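You operate a simulated robot arm through the tools that you are given. There is no shell and no other tool. Be economical: measure what you need, move in short steps, check, and stop when the job is done.

Carry out the task below with a simulated robot arm. There is one attempt and no reset: what you move stays moved.

TASK
Stack the roll that says "rice" from the top of the short belt on top of the roll marked "corn".
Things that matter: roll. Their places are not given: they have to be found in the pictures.

It is judged by the outcome, as a careful person would: the job done as asked, and still so three seconds after it is handed in. It fails if anything else is knocked over, pushed out of place, dropped, spilled or broken.

THE ROBOT
A 6-joint arm with a two-finger parallel gripper, fixed in place. Base frame: the origin is at the foot of the arm, x ahead of it, y to its left, z up; the work surface is at about z = 0. Lengths are in mm, angles in degrees, forces in N, time in s.
With the tool pointing down near the work surface it reaches from about 140 to 580 mm from the base axis. Its first joint turns from -66.0 to 66.0 degrees. Payload 2.1 kg.
Tool frame: the origin (TCP) lies between the finger pads and is the grasp point; the fingertips stand 30 mm ahead of it; z points along the fingers, y is the line along which they close. The gripper opens to 94 mm. The fingers are 28 mm wide and 10 mm thick; the gripper's body (50 by 96 mm) begins 55 mm behind the TCP.
Orientation is that of the tool frame in the base frame, as a unit quaternion [x, y, z, w]. With the fingers straight down and closing along the base's y, the tool's x points along the base's -x, its y along +y and its z along -z.

THE INTERFACE
- The arm moves only by the tool jog_arm. Its argument "moves" is a list of rows, each a list of 3 entries, a list of its own where there are three numbers: the shift along the base's x, y, z in mm, then the turn, a rotation vector about the base's x, y, z in degrees, then the gripper command, from -1 (fully open) to 1 (shut), values between in proportion. In form: [[[dx, dy, dz], [wx, wy, wz], claw], ...]. A call has 1 to 12 rows; each row is the pose to reach, as a shift and turn from the pose commanded when the call began. A row lasts 0.2 s, in which the tool goes at most 50 mm and 8.6 degrees; a call with a longer step from one row to the next is refused whole, and so is a gripper value outside its range. A pose out of reach is approached as far as the arm can. The call stops where the force on the tool passes 40 N (or 10 N more than at its start, if that is more) or the arm is blocked; 0.2 s more then pass. The fingers move at their own pace (about 72 mm/s each) and stop on an object; they squeeze with about 30 N. The grip force told is the motor's: it shows also when the fingers shut on nothing. Time passes only in rows, and 0.2 s behind the last, so rows that repeat a pose let the fingers close. It gives the time, the measured TCP pose, the force on the tool (base axes), the opening and the grip force at its end, in the units of the frame above (readings bear some noise).
- Cameras (640 x 400 px; columns grow to the right, rows downward): "scene" is fixed at [62.1, -384.8, 477.2]; the picture's right is [0.66, -0.75, 0.00], its down [-0.47, -0.41, -0.78] and it looks along [0.59, 0.51, -0.63] (base axes); focal length 358 px, centre (320, 200). "wrist" rides on the gripper at [-37, 0, -58] in the tool frame; the picture's right is [0.00, -1.00, 0.00], its down [0.97, 0.00, -0.24] and it looks along [0.24, 0.00, 0.97] (tool axes); focal length 218 px, centre (320, 200).
- capture(camera): a new picture of that camera. No time passes.
- locate(camera, pixels): for up to 12 pixels [column, row] of the newest picture of that camera ("zoom" is the newest enlarged one), the place [x, y, z] in the base frame of the surface seen there, good to about 2 mm. No time passes.
- enlarge(camera, box): a new picture of the part [left, top, right, bottom] of that camera's present view, enlarged. No time passes.
- hand_in(): hands the job in; it is judged then, once.

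Work in short steps. Measure before you move; look again where a grasp or a placing could have gone wrong, and mend it. You have 60 turns and 30 pictures in all, the two below and enlarged ones among them. Open the gripper and draw the arm clear of the work before you hand the job in, unless the task says otherwise; then end with one line.

The tools are called after "Emit:" by a JSON object that holds its "fn" and its "kwargs". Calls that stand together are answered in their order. jog_arm: Moves the arm, as the interface text tells. Its arguments: {"type":"object","properties":{"moves":{"type":"array","items":{"type":"array"}}},"required":["moves"]} The other tools are called the same way: capture (camera) takes a picture; locate (camera, pixels) gives the place of the surface under pixels of a picture; enlarge (camera, box) takes an enlarged picture of a part of a camera's view; hand_in () hands the job in.

At the start:

```text
time: 0.0
ee_pos: [322.7, -178.1, 229.8]
ee_rot: [0.0, 1.0, 0.0, 0.001]
force: [-0.6, -0.1, 0.0]
opening: 94.1
gripper_force: 0.0
```

scene: 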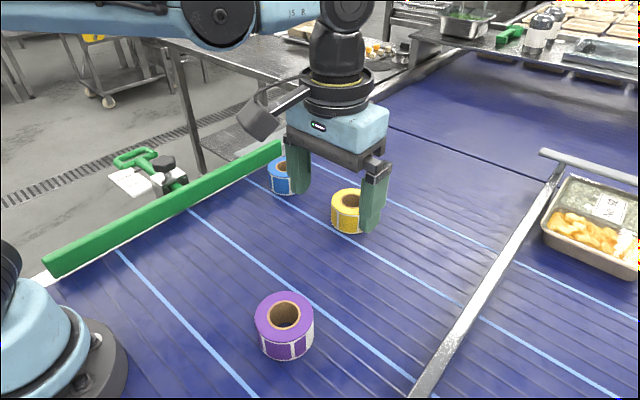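
wrist: 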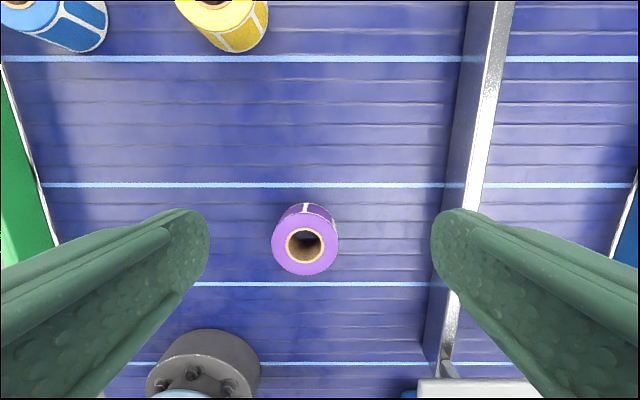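

Three rolls are visible: purple (285,325), yellow (348,210), blue (282,175). I enlarge to read their labels.

Emit:
{"fn": "enlarge", "kwargs": {"camera": "scene", "box": [240, 140, 400, 240]}}

Emit:
{"fn": "enlarge", "kwargs": {"camera": "scene", "box": [230, 280, 340, 370]}}

Emit:
{"fn": "locate", "kwargs": {"camera": "scene", "pixels": [[265, 305], [305, 305], [285, 299], [285, 328], [348, 191], [335, 203], [281, 163], [288, 360], [250, 370], [348, 233]]}}

```text
4.00 times, centred on (320, 190) of scene
```

zoom: 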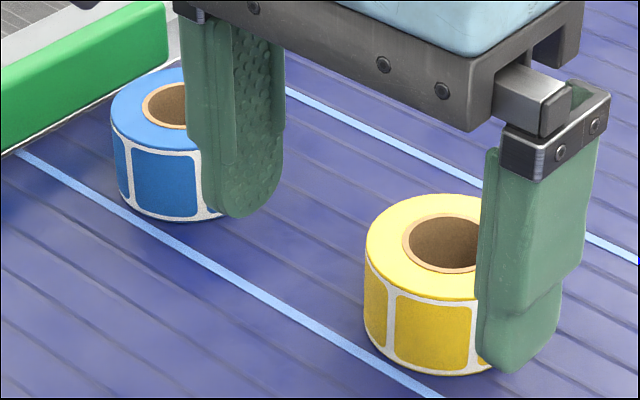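

```text
4.44 times, centred on (285, 325) of scene
```

zoom: 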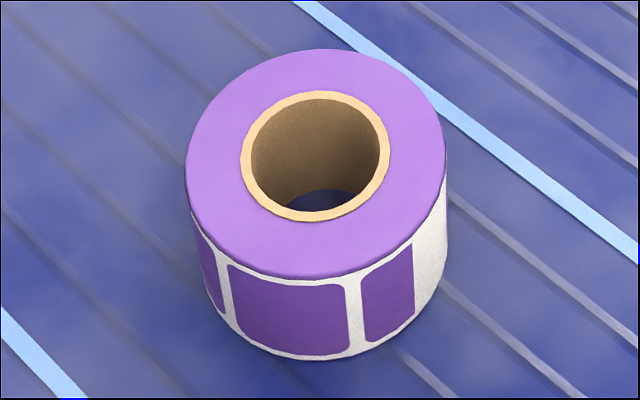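

```text
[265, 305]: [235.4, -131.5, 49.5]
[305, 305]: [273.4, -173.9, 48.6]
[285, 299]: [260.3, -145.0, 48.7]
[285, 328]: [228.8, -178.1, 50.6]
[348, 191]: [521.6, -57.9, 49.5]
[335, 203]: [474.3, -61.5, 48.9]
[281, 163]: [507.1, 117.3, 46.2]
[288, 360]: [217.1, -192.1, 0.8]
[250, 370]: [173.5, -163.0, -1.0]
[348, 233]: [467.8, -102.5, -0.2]
```

The labels on the near side are blank, so the text must be on other sides. I check the wrist view's rolls and the rest of the scene.

Emit:
{"fn": "enlarge", "kwargs": {"camera": "wrist", "box": [0, 0, 320, 200]}}

Emit:
{"fn": "enlarge", "kwargs": {"camera": "wrist", "box": [240, 180, 368, 260]}}

Emit:
{"fn": "locate", "kwargs": {"camera": "wrist", "pixels": [[632, 230], [410, 394], [430, 390], [480, 100], [305, 245], [305, 272], [273, 240], [338, 240]]}}

```text
2.00 times, centred on (160, 100) of wrist
```

zoom: 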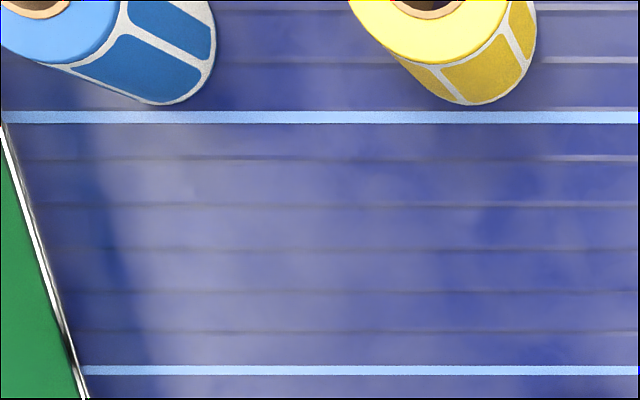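

```text
5.00 times, centred on (304, 220) of wrist
```

zoom: 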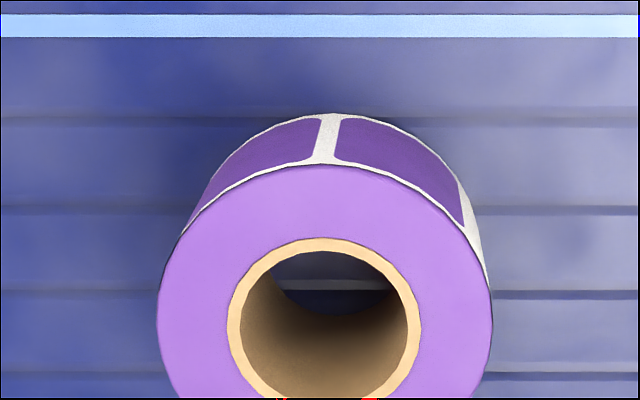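

```text
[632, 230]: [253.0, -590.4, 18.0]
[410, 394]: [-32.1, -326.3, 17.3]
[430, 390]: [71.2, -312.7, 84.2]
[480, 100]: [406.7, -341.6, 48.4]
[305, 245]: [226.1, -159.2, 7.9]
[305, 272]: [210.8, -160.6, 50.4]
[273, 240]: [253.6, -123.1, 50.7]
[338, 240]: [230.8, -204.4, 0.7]
```

The purple roll's side toward +y/−x is hidden from both cameras. I move the tool to the +y side of it at a safe height and tilt the view back toward −y.

Emit:
{"fn": "jog_arm", "kwargs": {"moves": [[[-20, 40, 0], [0, 0, 0], -1], [[-40, 80, 0], [-8, 0, 0], -1], [[-60, 120, 0], [-16, 0, 0], -1], [[-80, 158, 0], [-24, 0, 0], -1], [[-80, 158, -20], [-32, 0, 0], -1], [[-80, 158, -40], [-40, 0, 0], -1], [[-80, 158, -50], [-45, 0, 0], -1], [[-80, 158, -50], [-45, 0, 0], -1]]}}

Emit:
{"fn": "capture", "kwargs": {"camera": "wrist"}}

Emit:
{"fn": "capture", "kwargs": {"camera": "scene"}}

```text
time: 1.8
ee_pos: [243.1, -19.6, 180.2]
ee_rot: [0.0, 0.924, -0.384, 0.001]
force: [-0.3, 0.9, 0.4]
opening: 94.1
gripper_force: 0.0
```

```text
23 pictures are left
```

wrist: 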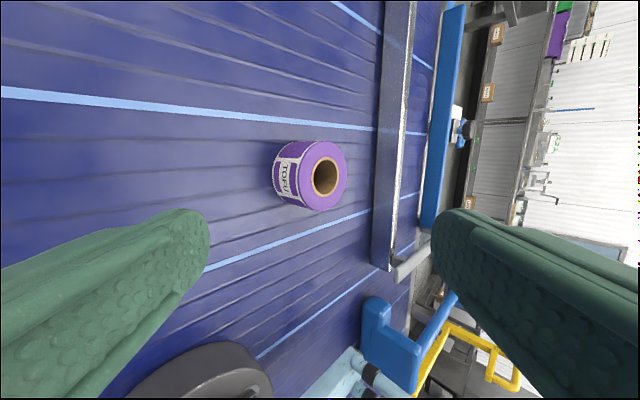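

```text
22 pictures are left
```

scene: 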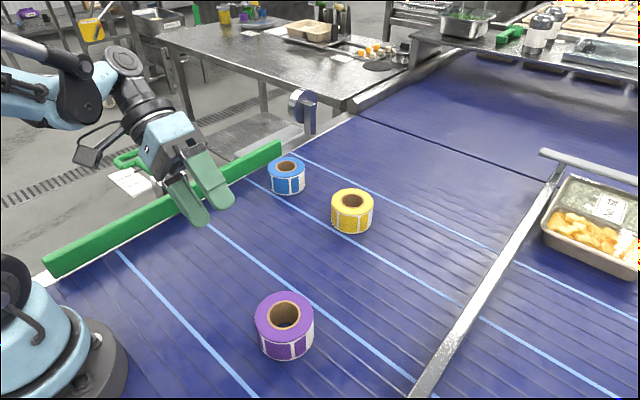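

Purple reads "TOFU", so yellow and blue are the candidates. I locate both and enlarge them with the arm out of the way.

Emit:
{"fn": "enlarge", "kwargs": {"camera": "scene", "box": [250, 145, 394, 235]}}

Emit:
{"fn": "locate", "kwargs": {"camera": "scene", "pixels": [[352, 191], [352, 212], [334, 200], [371, 200], [286, 157.5], [286, 176], [269, 166], [304, 166]]}}

```text
4.44 times, centred on (322, 190) of scene
```

zoom: 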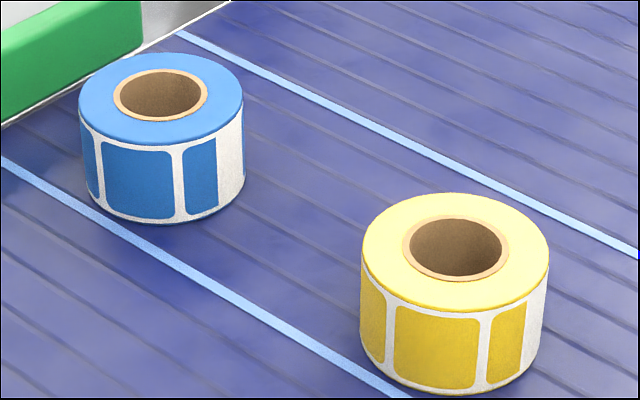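

```text
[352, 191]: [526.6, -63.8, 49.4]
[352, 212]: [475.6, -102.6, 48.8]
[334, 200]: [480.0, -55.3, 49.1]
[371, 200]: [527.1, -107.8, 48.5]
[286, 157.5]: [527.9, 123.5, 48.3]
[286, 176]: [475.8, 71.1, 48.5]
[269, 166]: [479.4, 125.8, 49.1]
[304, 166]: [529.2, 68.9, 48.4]
```

Yellow centre ≈(502,−83), blue ≈(503,98), tops at z≈49. I move with the same tilt to view yellow's +y side.

Emit:
{"fn": "jog_arm", "kwargs": {"moves": [[[0, 30, 30], [0, 0, 0], -1], [[40, 40, 30], [0, 0, 0], -1], [[80, 50, 30], [0, 0, 0], -1], [[120, 60, 30], [0, 0, 0], -1], [[160, 70, 30], [0, 0, 0], -1], [[190, 80, 30], [0, 0, 0], -1], [[190, 80, 30], [0, 0, 0], -1]]}}

Emit:
{"fn": "capture", "kwargs": {"camera": "wrist"}}

```text
time: 3.4
ee_pos: [431.9, 58.6, 211.0]
ee_rot: [-0.001, 0.924, -0.383, 0.001]
force: [0.4, -0.6, 0.2]
opening: 94.0
gripper_force: 0.1
```

```text
20 pictures are left
```

wrist: 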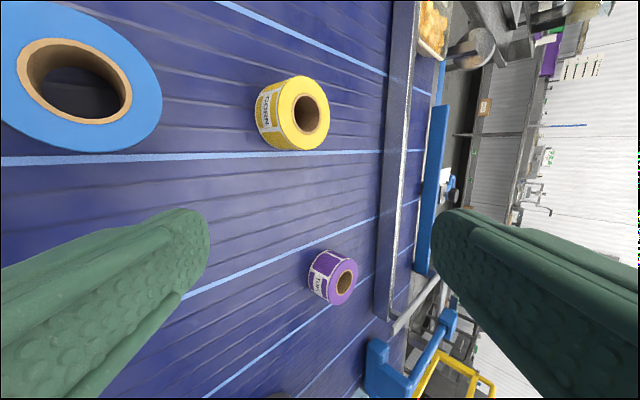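

Yellow's label shows at (265,108); I enlarge it, and move on to see blue's +y side.

Emit:
{"fn": "enlarge", "kwargs": {"camera": "wrist", "box": [240, 70, 336, 160]}}

Emit:
{"fn": "jog_arm", "kwargs": {"moves": [[[0, 40, 20], [0, 0, 0], -1], [[-10, 80, 20], [0, 0, 0], -1], [[-20, 120, 20], [0, 0, 0], -1], [[-30, 160, 20], [0, 0, 0], -1], [[-30, 180, 20], [0, 0, 0], -1], [[-30, 180, 20], [0, 0, 0], -1]]}}

Emit:
{"fn": "capture", "kwargs": {"camera": "wrist"}}

```text
4.44 times, centred on (288, 115) of wrist
```

zoom: 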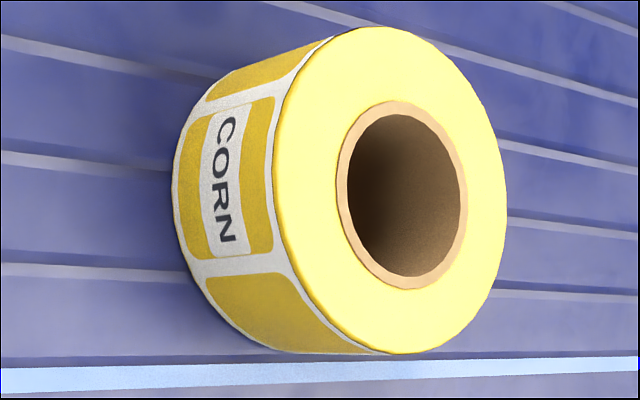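

```text
time: 4.8
ee_pos: [420.0, 220.3, 229.2]
ee_rot: [-0.006, 0.929, -0.371, 0.015]
force: [0.6, 0.0, -0.1]
opening: 93.8
gripper_force: 0.1
out of reach, approached as far as the arm can: row 4, 5, 6
```

```text
18 pictures are left
```

wrist: 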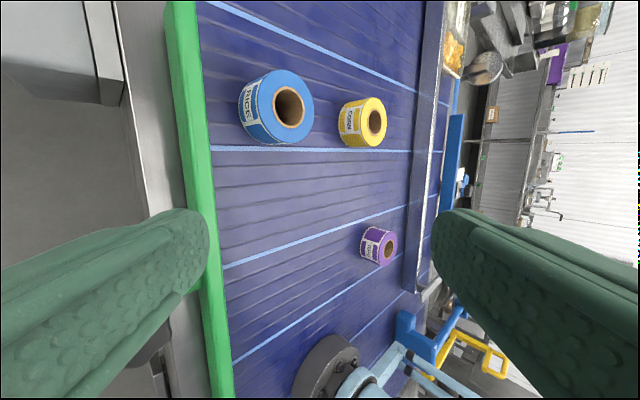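

Blue reads "RICE", yellow "CORN". I measure the rolls and the green rail next to blue for finger clearance.

Emit:
{"fn": "locate", "kwargs": {"camera": "wrist", "pixels": [[289, 71], [284, 143], [312, 105], [259, 105], [186, 60], [205, 110], [371, 99], [373, 145], [385, 120], [361, 122]]}}

Emit:
{"fn": "jog_arm", "kwargs": {"moves": [[[0, -30, 10], [8, 0, 0], -1], [[0, -60, 10], [16, 0, 0], -1], [[10, -80, 10], [24, 0, 0], -1], [[20, -100, 10], [32, 0, 0], -1], [[30, -115, 10], [40, 0, 0], -1], [[31, -125, 10], [45, 0, 0], -1], [[31, -125, 10], [45, 0, 0], -1]]}}

Emit:
{"fn": "capture", "kwargs": {"camera": "wrist"}}

```text
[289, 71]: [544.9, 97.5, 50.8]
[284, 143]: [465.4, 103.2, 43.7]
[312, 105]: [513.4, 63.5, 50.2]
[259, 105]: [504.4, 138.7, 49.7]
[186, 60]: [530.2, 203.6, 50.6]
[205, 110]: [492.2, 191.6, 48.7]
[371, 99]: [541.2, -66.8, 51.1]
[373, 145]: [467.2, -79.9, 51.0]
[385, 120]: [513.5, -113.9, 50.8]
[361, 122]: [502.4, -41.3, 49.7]
```

```text
time: 6.4
ee_pos: [449.0, 94.8, 240.6]
ee_rot: [-0.001, 1.0, 0.001, 0.001]
force: [0.2, 0.5, -0.1]
opening: 94.1
gripper_force: 0.1
```

```text
17 pictures are left
```

wrist: 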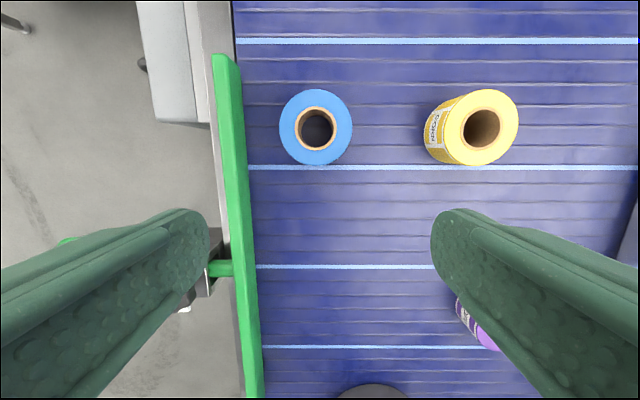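

The tool is upright again; I measure both top faces' edges from above.

Emit:
{"fn": "locate", "kwargs": {"camera": "wrist", "pixels": [[316, 92], [316, 160], [282, 126], [349, 126], [486, 91], [479, 164], [450, 128], [516, 124], [243, 130], [317, 148], [317, 106]]}}

```text
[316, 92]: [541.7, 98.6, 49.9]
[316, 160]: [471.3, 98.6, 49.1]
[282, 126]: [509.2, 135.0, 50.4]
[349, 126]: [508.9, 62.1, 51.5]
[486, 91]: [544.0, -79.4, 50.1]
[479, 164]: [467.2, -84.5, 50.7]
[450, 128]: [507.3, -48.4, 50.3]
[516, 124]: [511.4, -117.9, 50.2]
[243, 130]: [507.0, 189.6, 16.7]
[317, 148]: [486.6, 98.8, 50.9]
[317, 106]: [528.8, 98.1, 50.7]
```

Blue centre ≈(506.5,98.5), radius ≈38; yellow ≈(506,−83), same size, height 50. I go above blue and descend partway, open.

Emit:
{"fn": "jog_arm", "kwargs": {"moves": [[[30, 3, 0], [0, 0, 0], -1], [[57, 4, 0], [0, 0, 0], -1], [[57, 4, -40], [0, 0, 0], -1], [[57, 4, -80], [0, 0, 0], -1], [[57, 4, -110], [0, 0, 0], -1], [[57, 4, -130], [0, 0, 0], -1], [[57, 4, -130], [0, 0, 0], -1]]}}

Emit:
{"fn": "capture", "kwargs": {"camera": "wrist"}}

```text
time: 8.0
ee_pos: [507.5, 99.0, 108.7]
ee_rot: [0.0, 1.0, 0.0, 0.001]
force: [-0.1, -0.3, 0.1]
opening: 94.0
gripper_force: 0.0
```

```text
16 pictures are left
```

wrist: 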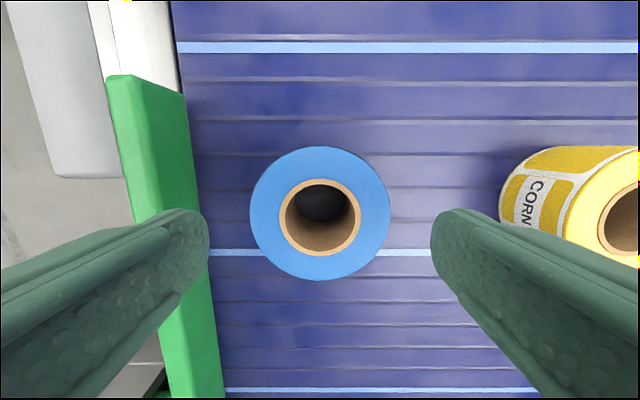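

The roll at (320,213) is centred between the fingers. I descend to z≈38 and close.

Emit:
{"fn": "jog_arm", "kwargs": {"moves": [[[0, 0, -25], [0, 0, 0], -1], [[0, 0, -45], [0, 0, 0], -1], [[0, 0, -60], [0, 0, 0], -1], [[0, 0, -70], [0, 0, 0], -1], [[0, 0, -70], [0, 0, 0], -1], [[0, 0, -70], [0, 0, 0], 0.5], [[0, 0, -70], [0, 0, 0], 1], [[0, 0, -70], [0, 0, 0], 1], [[0, 0, -70], [0, 0, 0], 1]]}}

```text
time: 10.0
ee_pos: [506.5, 101.3, 38.7]
ee_rot: [0.0, 1.0, 0.0, 0.0]
force: [0.2, 0.0, 0.1]
opening: 80.3
gripper_force: 30.0
```

Gripped at 80 mm opening with 30 N. I lift straight up and check.

Emit:
{"fn": "jog_arm", "kwargs": {"moves": [[[0, 0, 15], [0, 0, 0], 1], [[0, 0, 40], [0, 0, 0], 1], [[0, 0, 70], [0, 0, 0], 1], [[0, 0, 90], [0, 0, 0], 1], [[0, 0, 90], [0, 0, 0], 1]]}}

Emit:
{"fn": "capture", "kwargs": {"camera": "wrist"}}

Emit:
{"fn": "capture", "kwargs": {"camera": "scene"}}

```text
time: 11.2
ee_pos: [505.4, 99.6, 130.2]
ee_rot: [-0.001, 1.0, 0.0, 0.001]
force: [-0.5, 0.3, -2.1]
opening: 80.2
gripper_force: 30.5
```

```text
15 pictures are left
```

wrist: 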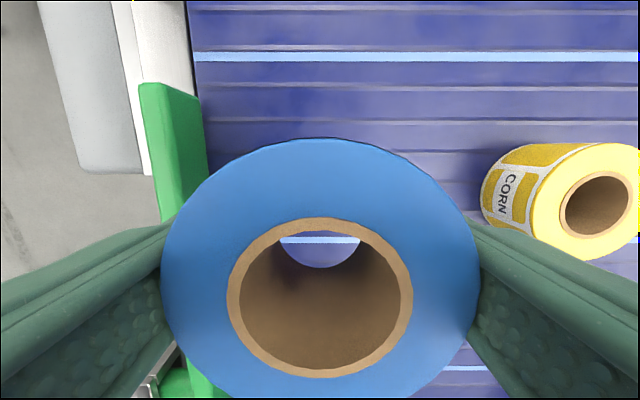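

```text
14 pictures are left
```

scene: 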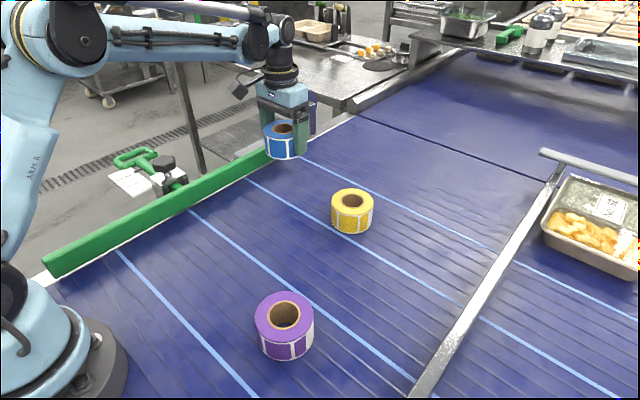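

Lifted cleanly. I measure the held roll's top relative to the TCP.

Emit:
{"fn": "locate", "kwargs": {"camera": "wrist", "pixels": [[320, 142], [320, 393], [320, 225], [320, 371], [170, 290], [470, 290], [236, 296], [407, 296]]}}

Emit:
{"fn": "locate", "kwargs": {"camera": "scene", "pixels": [[352, 191], [352, 211], [335, 201], [370, 201]]}}

```text
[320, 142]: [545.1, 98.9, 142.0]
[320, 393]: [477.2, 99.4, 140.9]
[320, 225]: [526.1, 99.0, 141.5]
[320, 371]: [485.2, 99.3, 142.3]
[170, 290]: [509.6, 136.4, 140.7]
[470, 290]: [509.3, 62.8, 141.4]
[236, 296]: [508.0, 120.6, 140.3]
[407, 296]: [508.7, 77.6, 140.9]
```

```text
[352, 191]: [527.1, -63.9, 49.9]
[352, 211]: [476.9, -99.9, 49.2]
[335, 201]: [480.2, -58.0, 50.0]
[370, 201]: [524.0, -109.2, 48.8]
```

Held roll is centred at ≈(506,99); yellow at ≈(505,−83). I carry it across at this height (bottom ≈91 vs yellow top 50).

Emit:
{"fn": "jog_arm", "kwargs": {"moves": [[[0, -20, 10], [0, 0, 0], 1], [[0, -50, 10], [0, 0, 0], 1], [[0, -80, 10], [0, 0, 0], 1], [[0, -110, 10], [0, 0, 0], 1], [[0, -140, 10], [0, 0, 0], 1], [[0, -165, 10], [0, 0, 0], 1], [[0, -182, 10], [0, 0, 0], 1], [[0, -182, 0], [0, 0, 0], 1], [[0, -182, -15], [0, 0, 0], 1], [[0, -182, -15], [0, 0, 0], 1]]}}

Emit:
{"fn": "enlarge", "kwargs": {"camera": "scene", "box": [272, 135, 432, 235]}}

Emit:
{"fn": "capture", "kwargs": {"camera": "wrist"}}

```text
time: 13.4
ee_pos: [505.7, -83.2, 113.8]
ee_rot: [0.0, 1.0, 0.0, 0.0]
force: [0.3, -0.1, -1.0]
opening: 80.3
gripper_force: 30.6
```

```text
4.00 times, centred on (352, 185) of scene
```

zoom: 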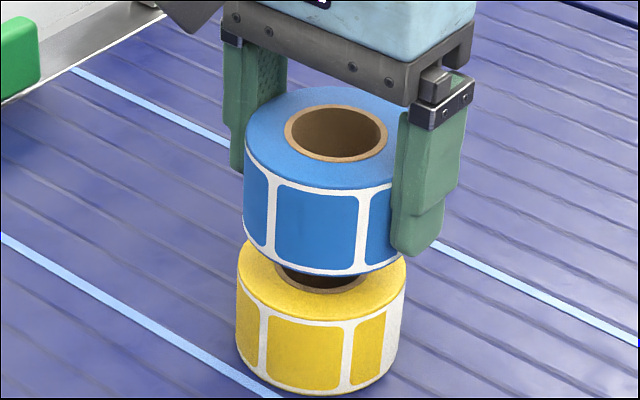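

```text
12 pictures are left
```

wrist: 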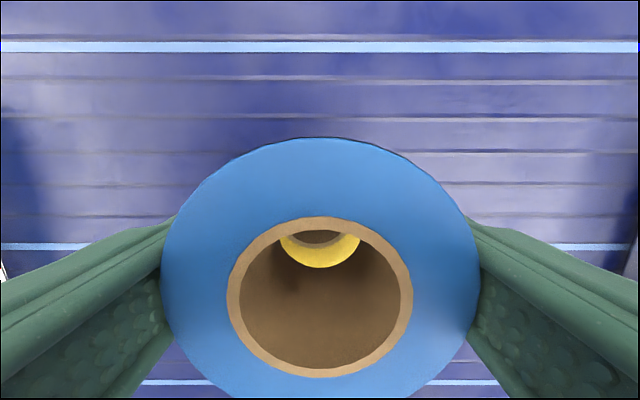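

Aligned: yellow's core is centred through the blue core at column 320. I lower slowly to contact near z≈89.

Emit:
{"fn": "jog_arm", "kwargs": {"moves": [[[0, 0, -10], [0, 0, 0], 1], [[0, 0, -17], [0, 0, 0], 1], [[0, 0, -21], [0, 0, 0], 1], [[0, 0, -23], [0, 0, 0], 1], [[0, 0, -24], [0, 0, 0], 1], [[0, 0, -24], [0, 0, 0], 1]]}}

Emit:
{"fn": "enlarge", "kwargs": {"camera": "scene", "box": [272, 145, 432, 245]}}

```text
time: 14.8
ee_pos: [507.0, -82.2, 91.7]
ee_rot: [0.001, 1.0, 0.0, 0.001]
force: [0.2, 0.3, -1.8]
opening: 80.2
gripper_force: 29.9
```

```text
4.00 times, centred on (352, 195) of scene
```

zoom: 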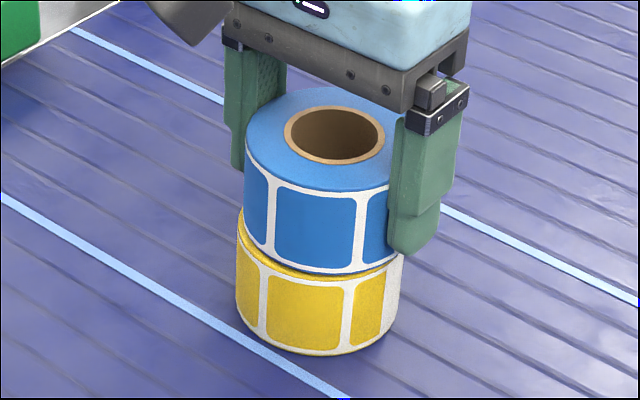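

Blue sits about 2–3 mm to the image right of yellow and its weight is still carried. I nudge it back slightly and lower until contact.

Emit:
{"fn": "jog_arm", "kwargs": {"moves": [[[0, 0, 3], [0, 0, 0], 1], [[-2, 1.5, 3], [0, 0, 0], 1], [[-2, 1.5, 0], [0, 0, 0], 1], [[-2, 1.5, -1], [0, 0, 0], 1], [[-2, 1.5, -2], [0, 0, 0], 1], [[-2, 1.5, -2], [0, 0, 0], 1]]}}

Emit:
{"fn": "enlarge", "kwargs": {"camera": "scene", "box": [312, 175, 392, 240]}}

```text
time: 16.2
ee_pos: [505.0, -80.8, 89.5]
ee_rot: [0.0, 1.0, 0.0, 0.001]
force: [-0.2, 0.7, -1.6]
opening: 80.2
gripper_force: 30.3
```

```text
6.15 times, centred on (352, 208) of scene
```

zoom: 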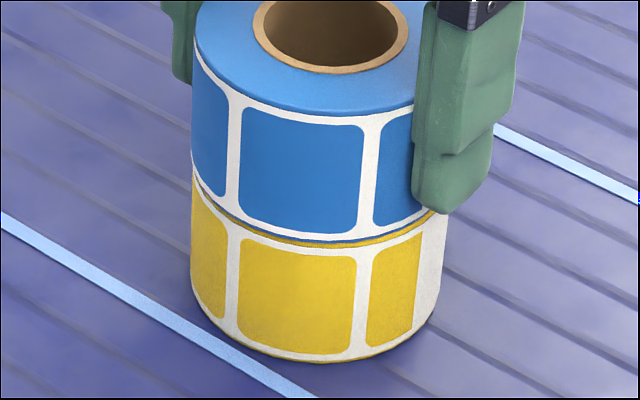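

Edges now line up almost exactly with a gap of ≤1–2 mm. I lower a bit more to contact.

Emit:
{"fn": "jog_arm", "kwargs": {"moves": [[[0, 0, -0.7], [0, 0, 0], 1], [[0, 0, -1.4], [0, 0, 0], 1], [[0, 0, -1.4], [0, 0, 0], 1]]}}

```text
time: 17.0
ee_pos: [504.3, -80.1, 88.0]
ee_rot: [0.0, 1.0, -0.001, 0.002]
force: [-0.3, 1.7, 22.5]
opening: 80.0
gripper_force: 29.8
```

Contact felt (+22 N). I ease up slightly and open, then rise straight.

Emit:
{"fn": "jog_arm", "kwargs": {"moves": [[[0, 0, 0.8], [0, 0, 0], 1], [[0, 0, 0.8], [0, 0, 0], -0.85], [[0, 0, 0.8], [0, 0, 0], -1], [[0, 0, 0.8], [0, 0, 0], -1]]}}

Emit:
{"fn": "enlarge", "kwargs": {"camera": "scene", "box": [272, 145, 432, 245]}}

Emit:
{"fn": "capture", "kwargs": {"camera": "wrist"}}

```text
time: 18.0
ee_pos: [505.9, -82.2, 89.2]
ee_rot: [0.0, 1.0, 0.0, 0.001]
force: [0.2, -0.1, -0.7]
opening: 94.2
gripper_force: 0.2
```

```text
4.00 times, centred on (352, 195) of scene
```

zoom: 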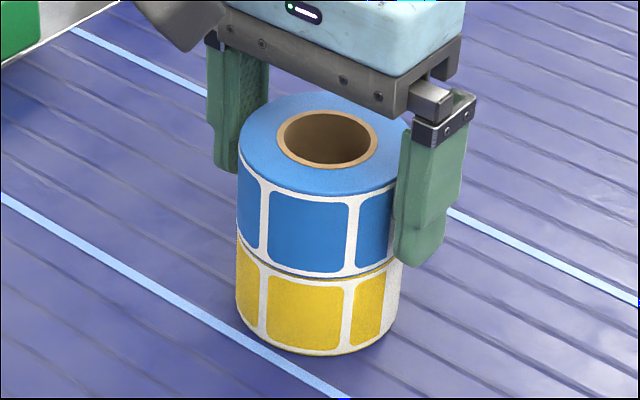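

```text
8 pictures are left
```

wrist: 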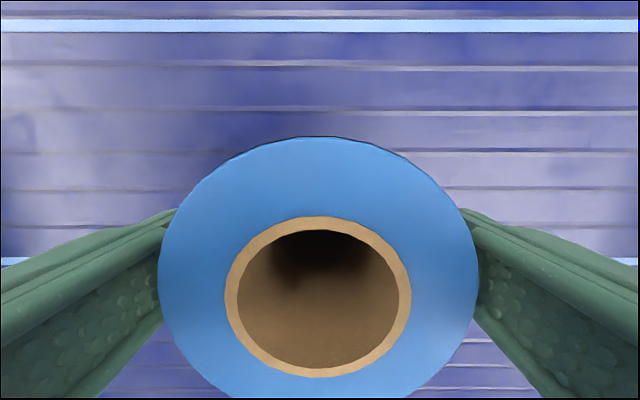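

The stack stands aligned with the fingers clear of it on both sides. I rise straight up and draw back.

Emit:
{"fn": "jog_arm", "kwargs": {"moves": [[[0, 0, 15], [0, 0, 0], -1], [[0, 0, 40], [0, 0, 0], -1], [[0, 0, 75], [0, 0, 0], -1], [[0, 0, 110], [0, 0, 0], -1], [[0, 0, 140], [0, 0, 0], -1], [[-40, 0, 150], [0, 0, 0], -1], [[-80, 0, 150], [0, 0, 0], -1], [[-120, 20, 150], [0, 0, 0], -1], [[-150, 50, 150], [0, 0, 0], -1], [[-160, 80, 150], [0, 0, 0], -1], [[-160, 80, 150], [0, 0, 0], -1]]}}

Emit:
{"fn": "capture", "kwargs": {"camera": "scene"}}

```text
time: 20.4
ee_pos: [343.5, -1.8, 239.2]
ee_rot: [0.0, 1.0, -0.001, 0.001]
force: [-0.2, 0.5, -0.2]
opening: 93.9
gripper_force: 0.0
```

```text
7 pictures are left
```

scene: 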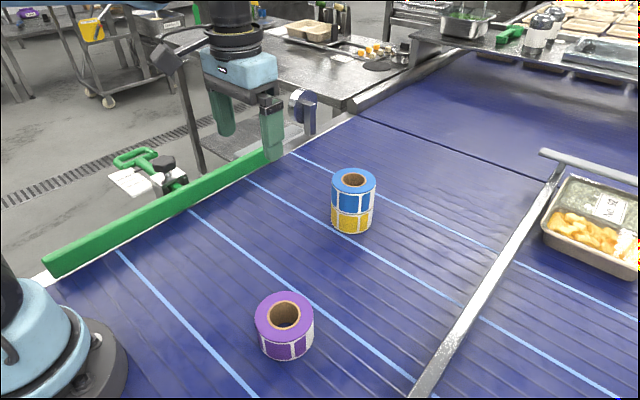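

The stack at (353,200) is steady, the purple roll is untouched, and the arm is clear. I hand it in.

Emit:
{"fn": "hand_in", "kwargs": {}}

```text
The job is handed in.
```

The blue "RICE" roll is stacked on the yellow "CORN" roll; the last picture showed the stack standing straight, the purple "TOFU" roll in place and the arm clear.
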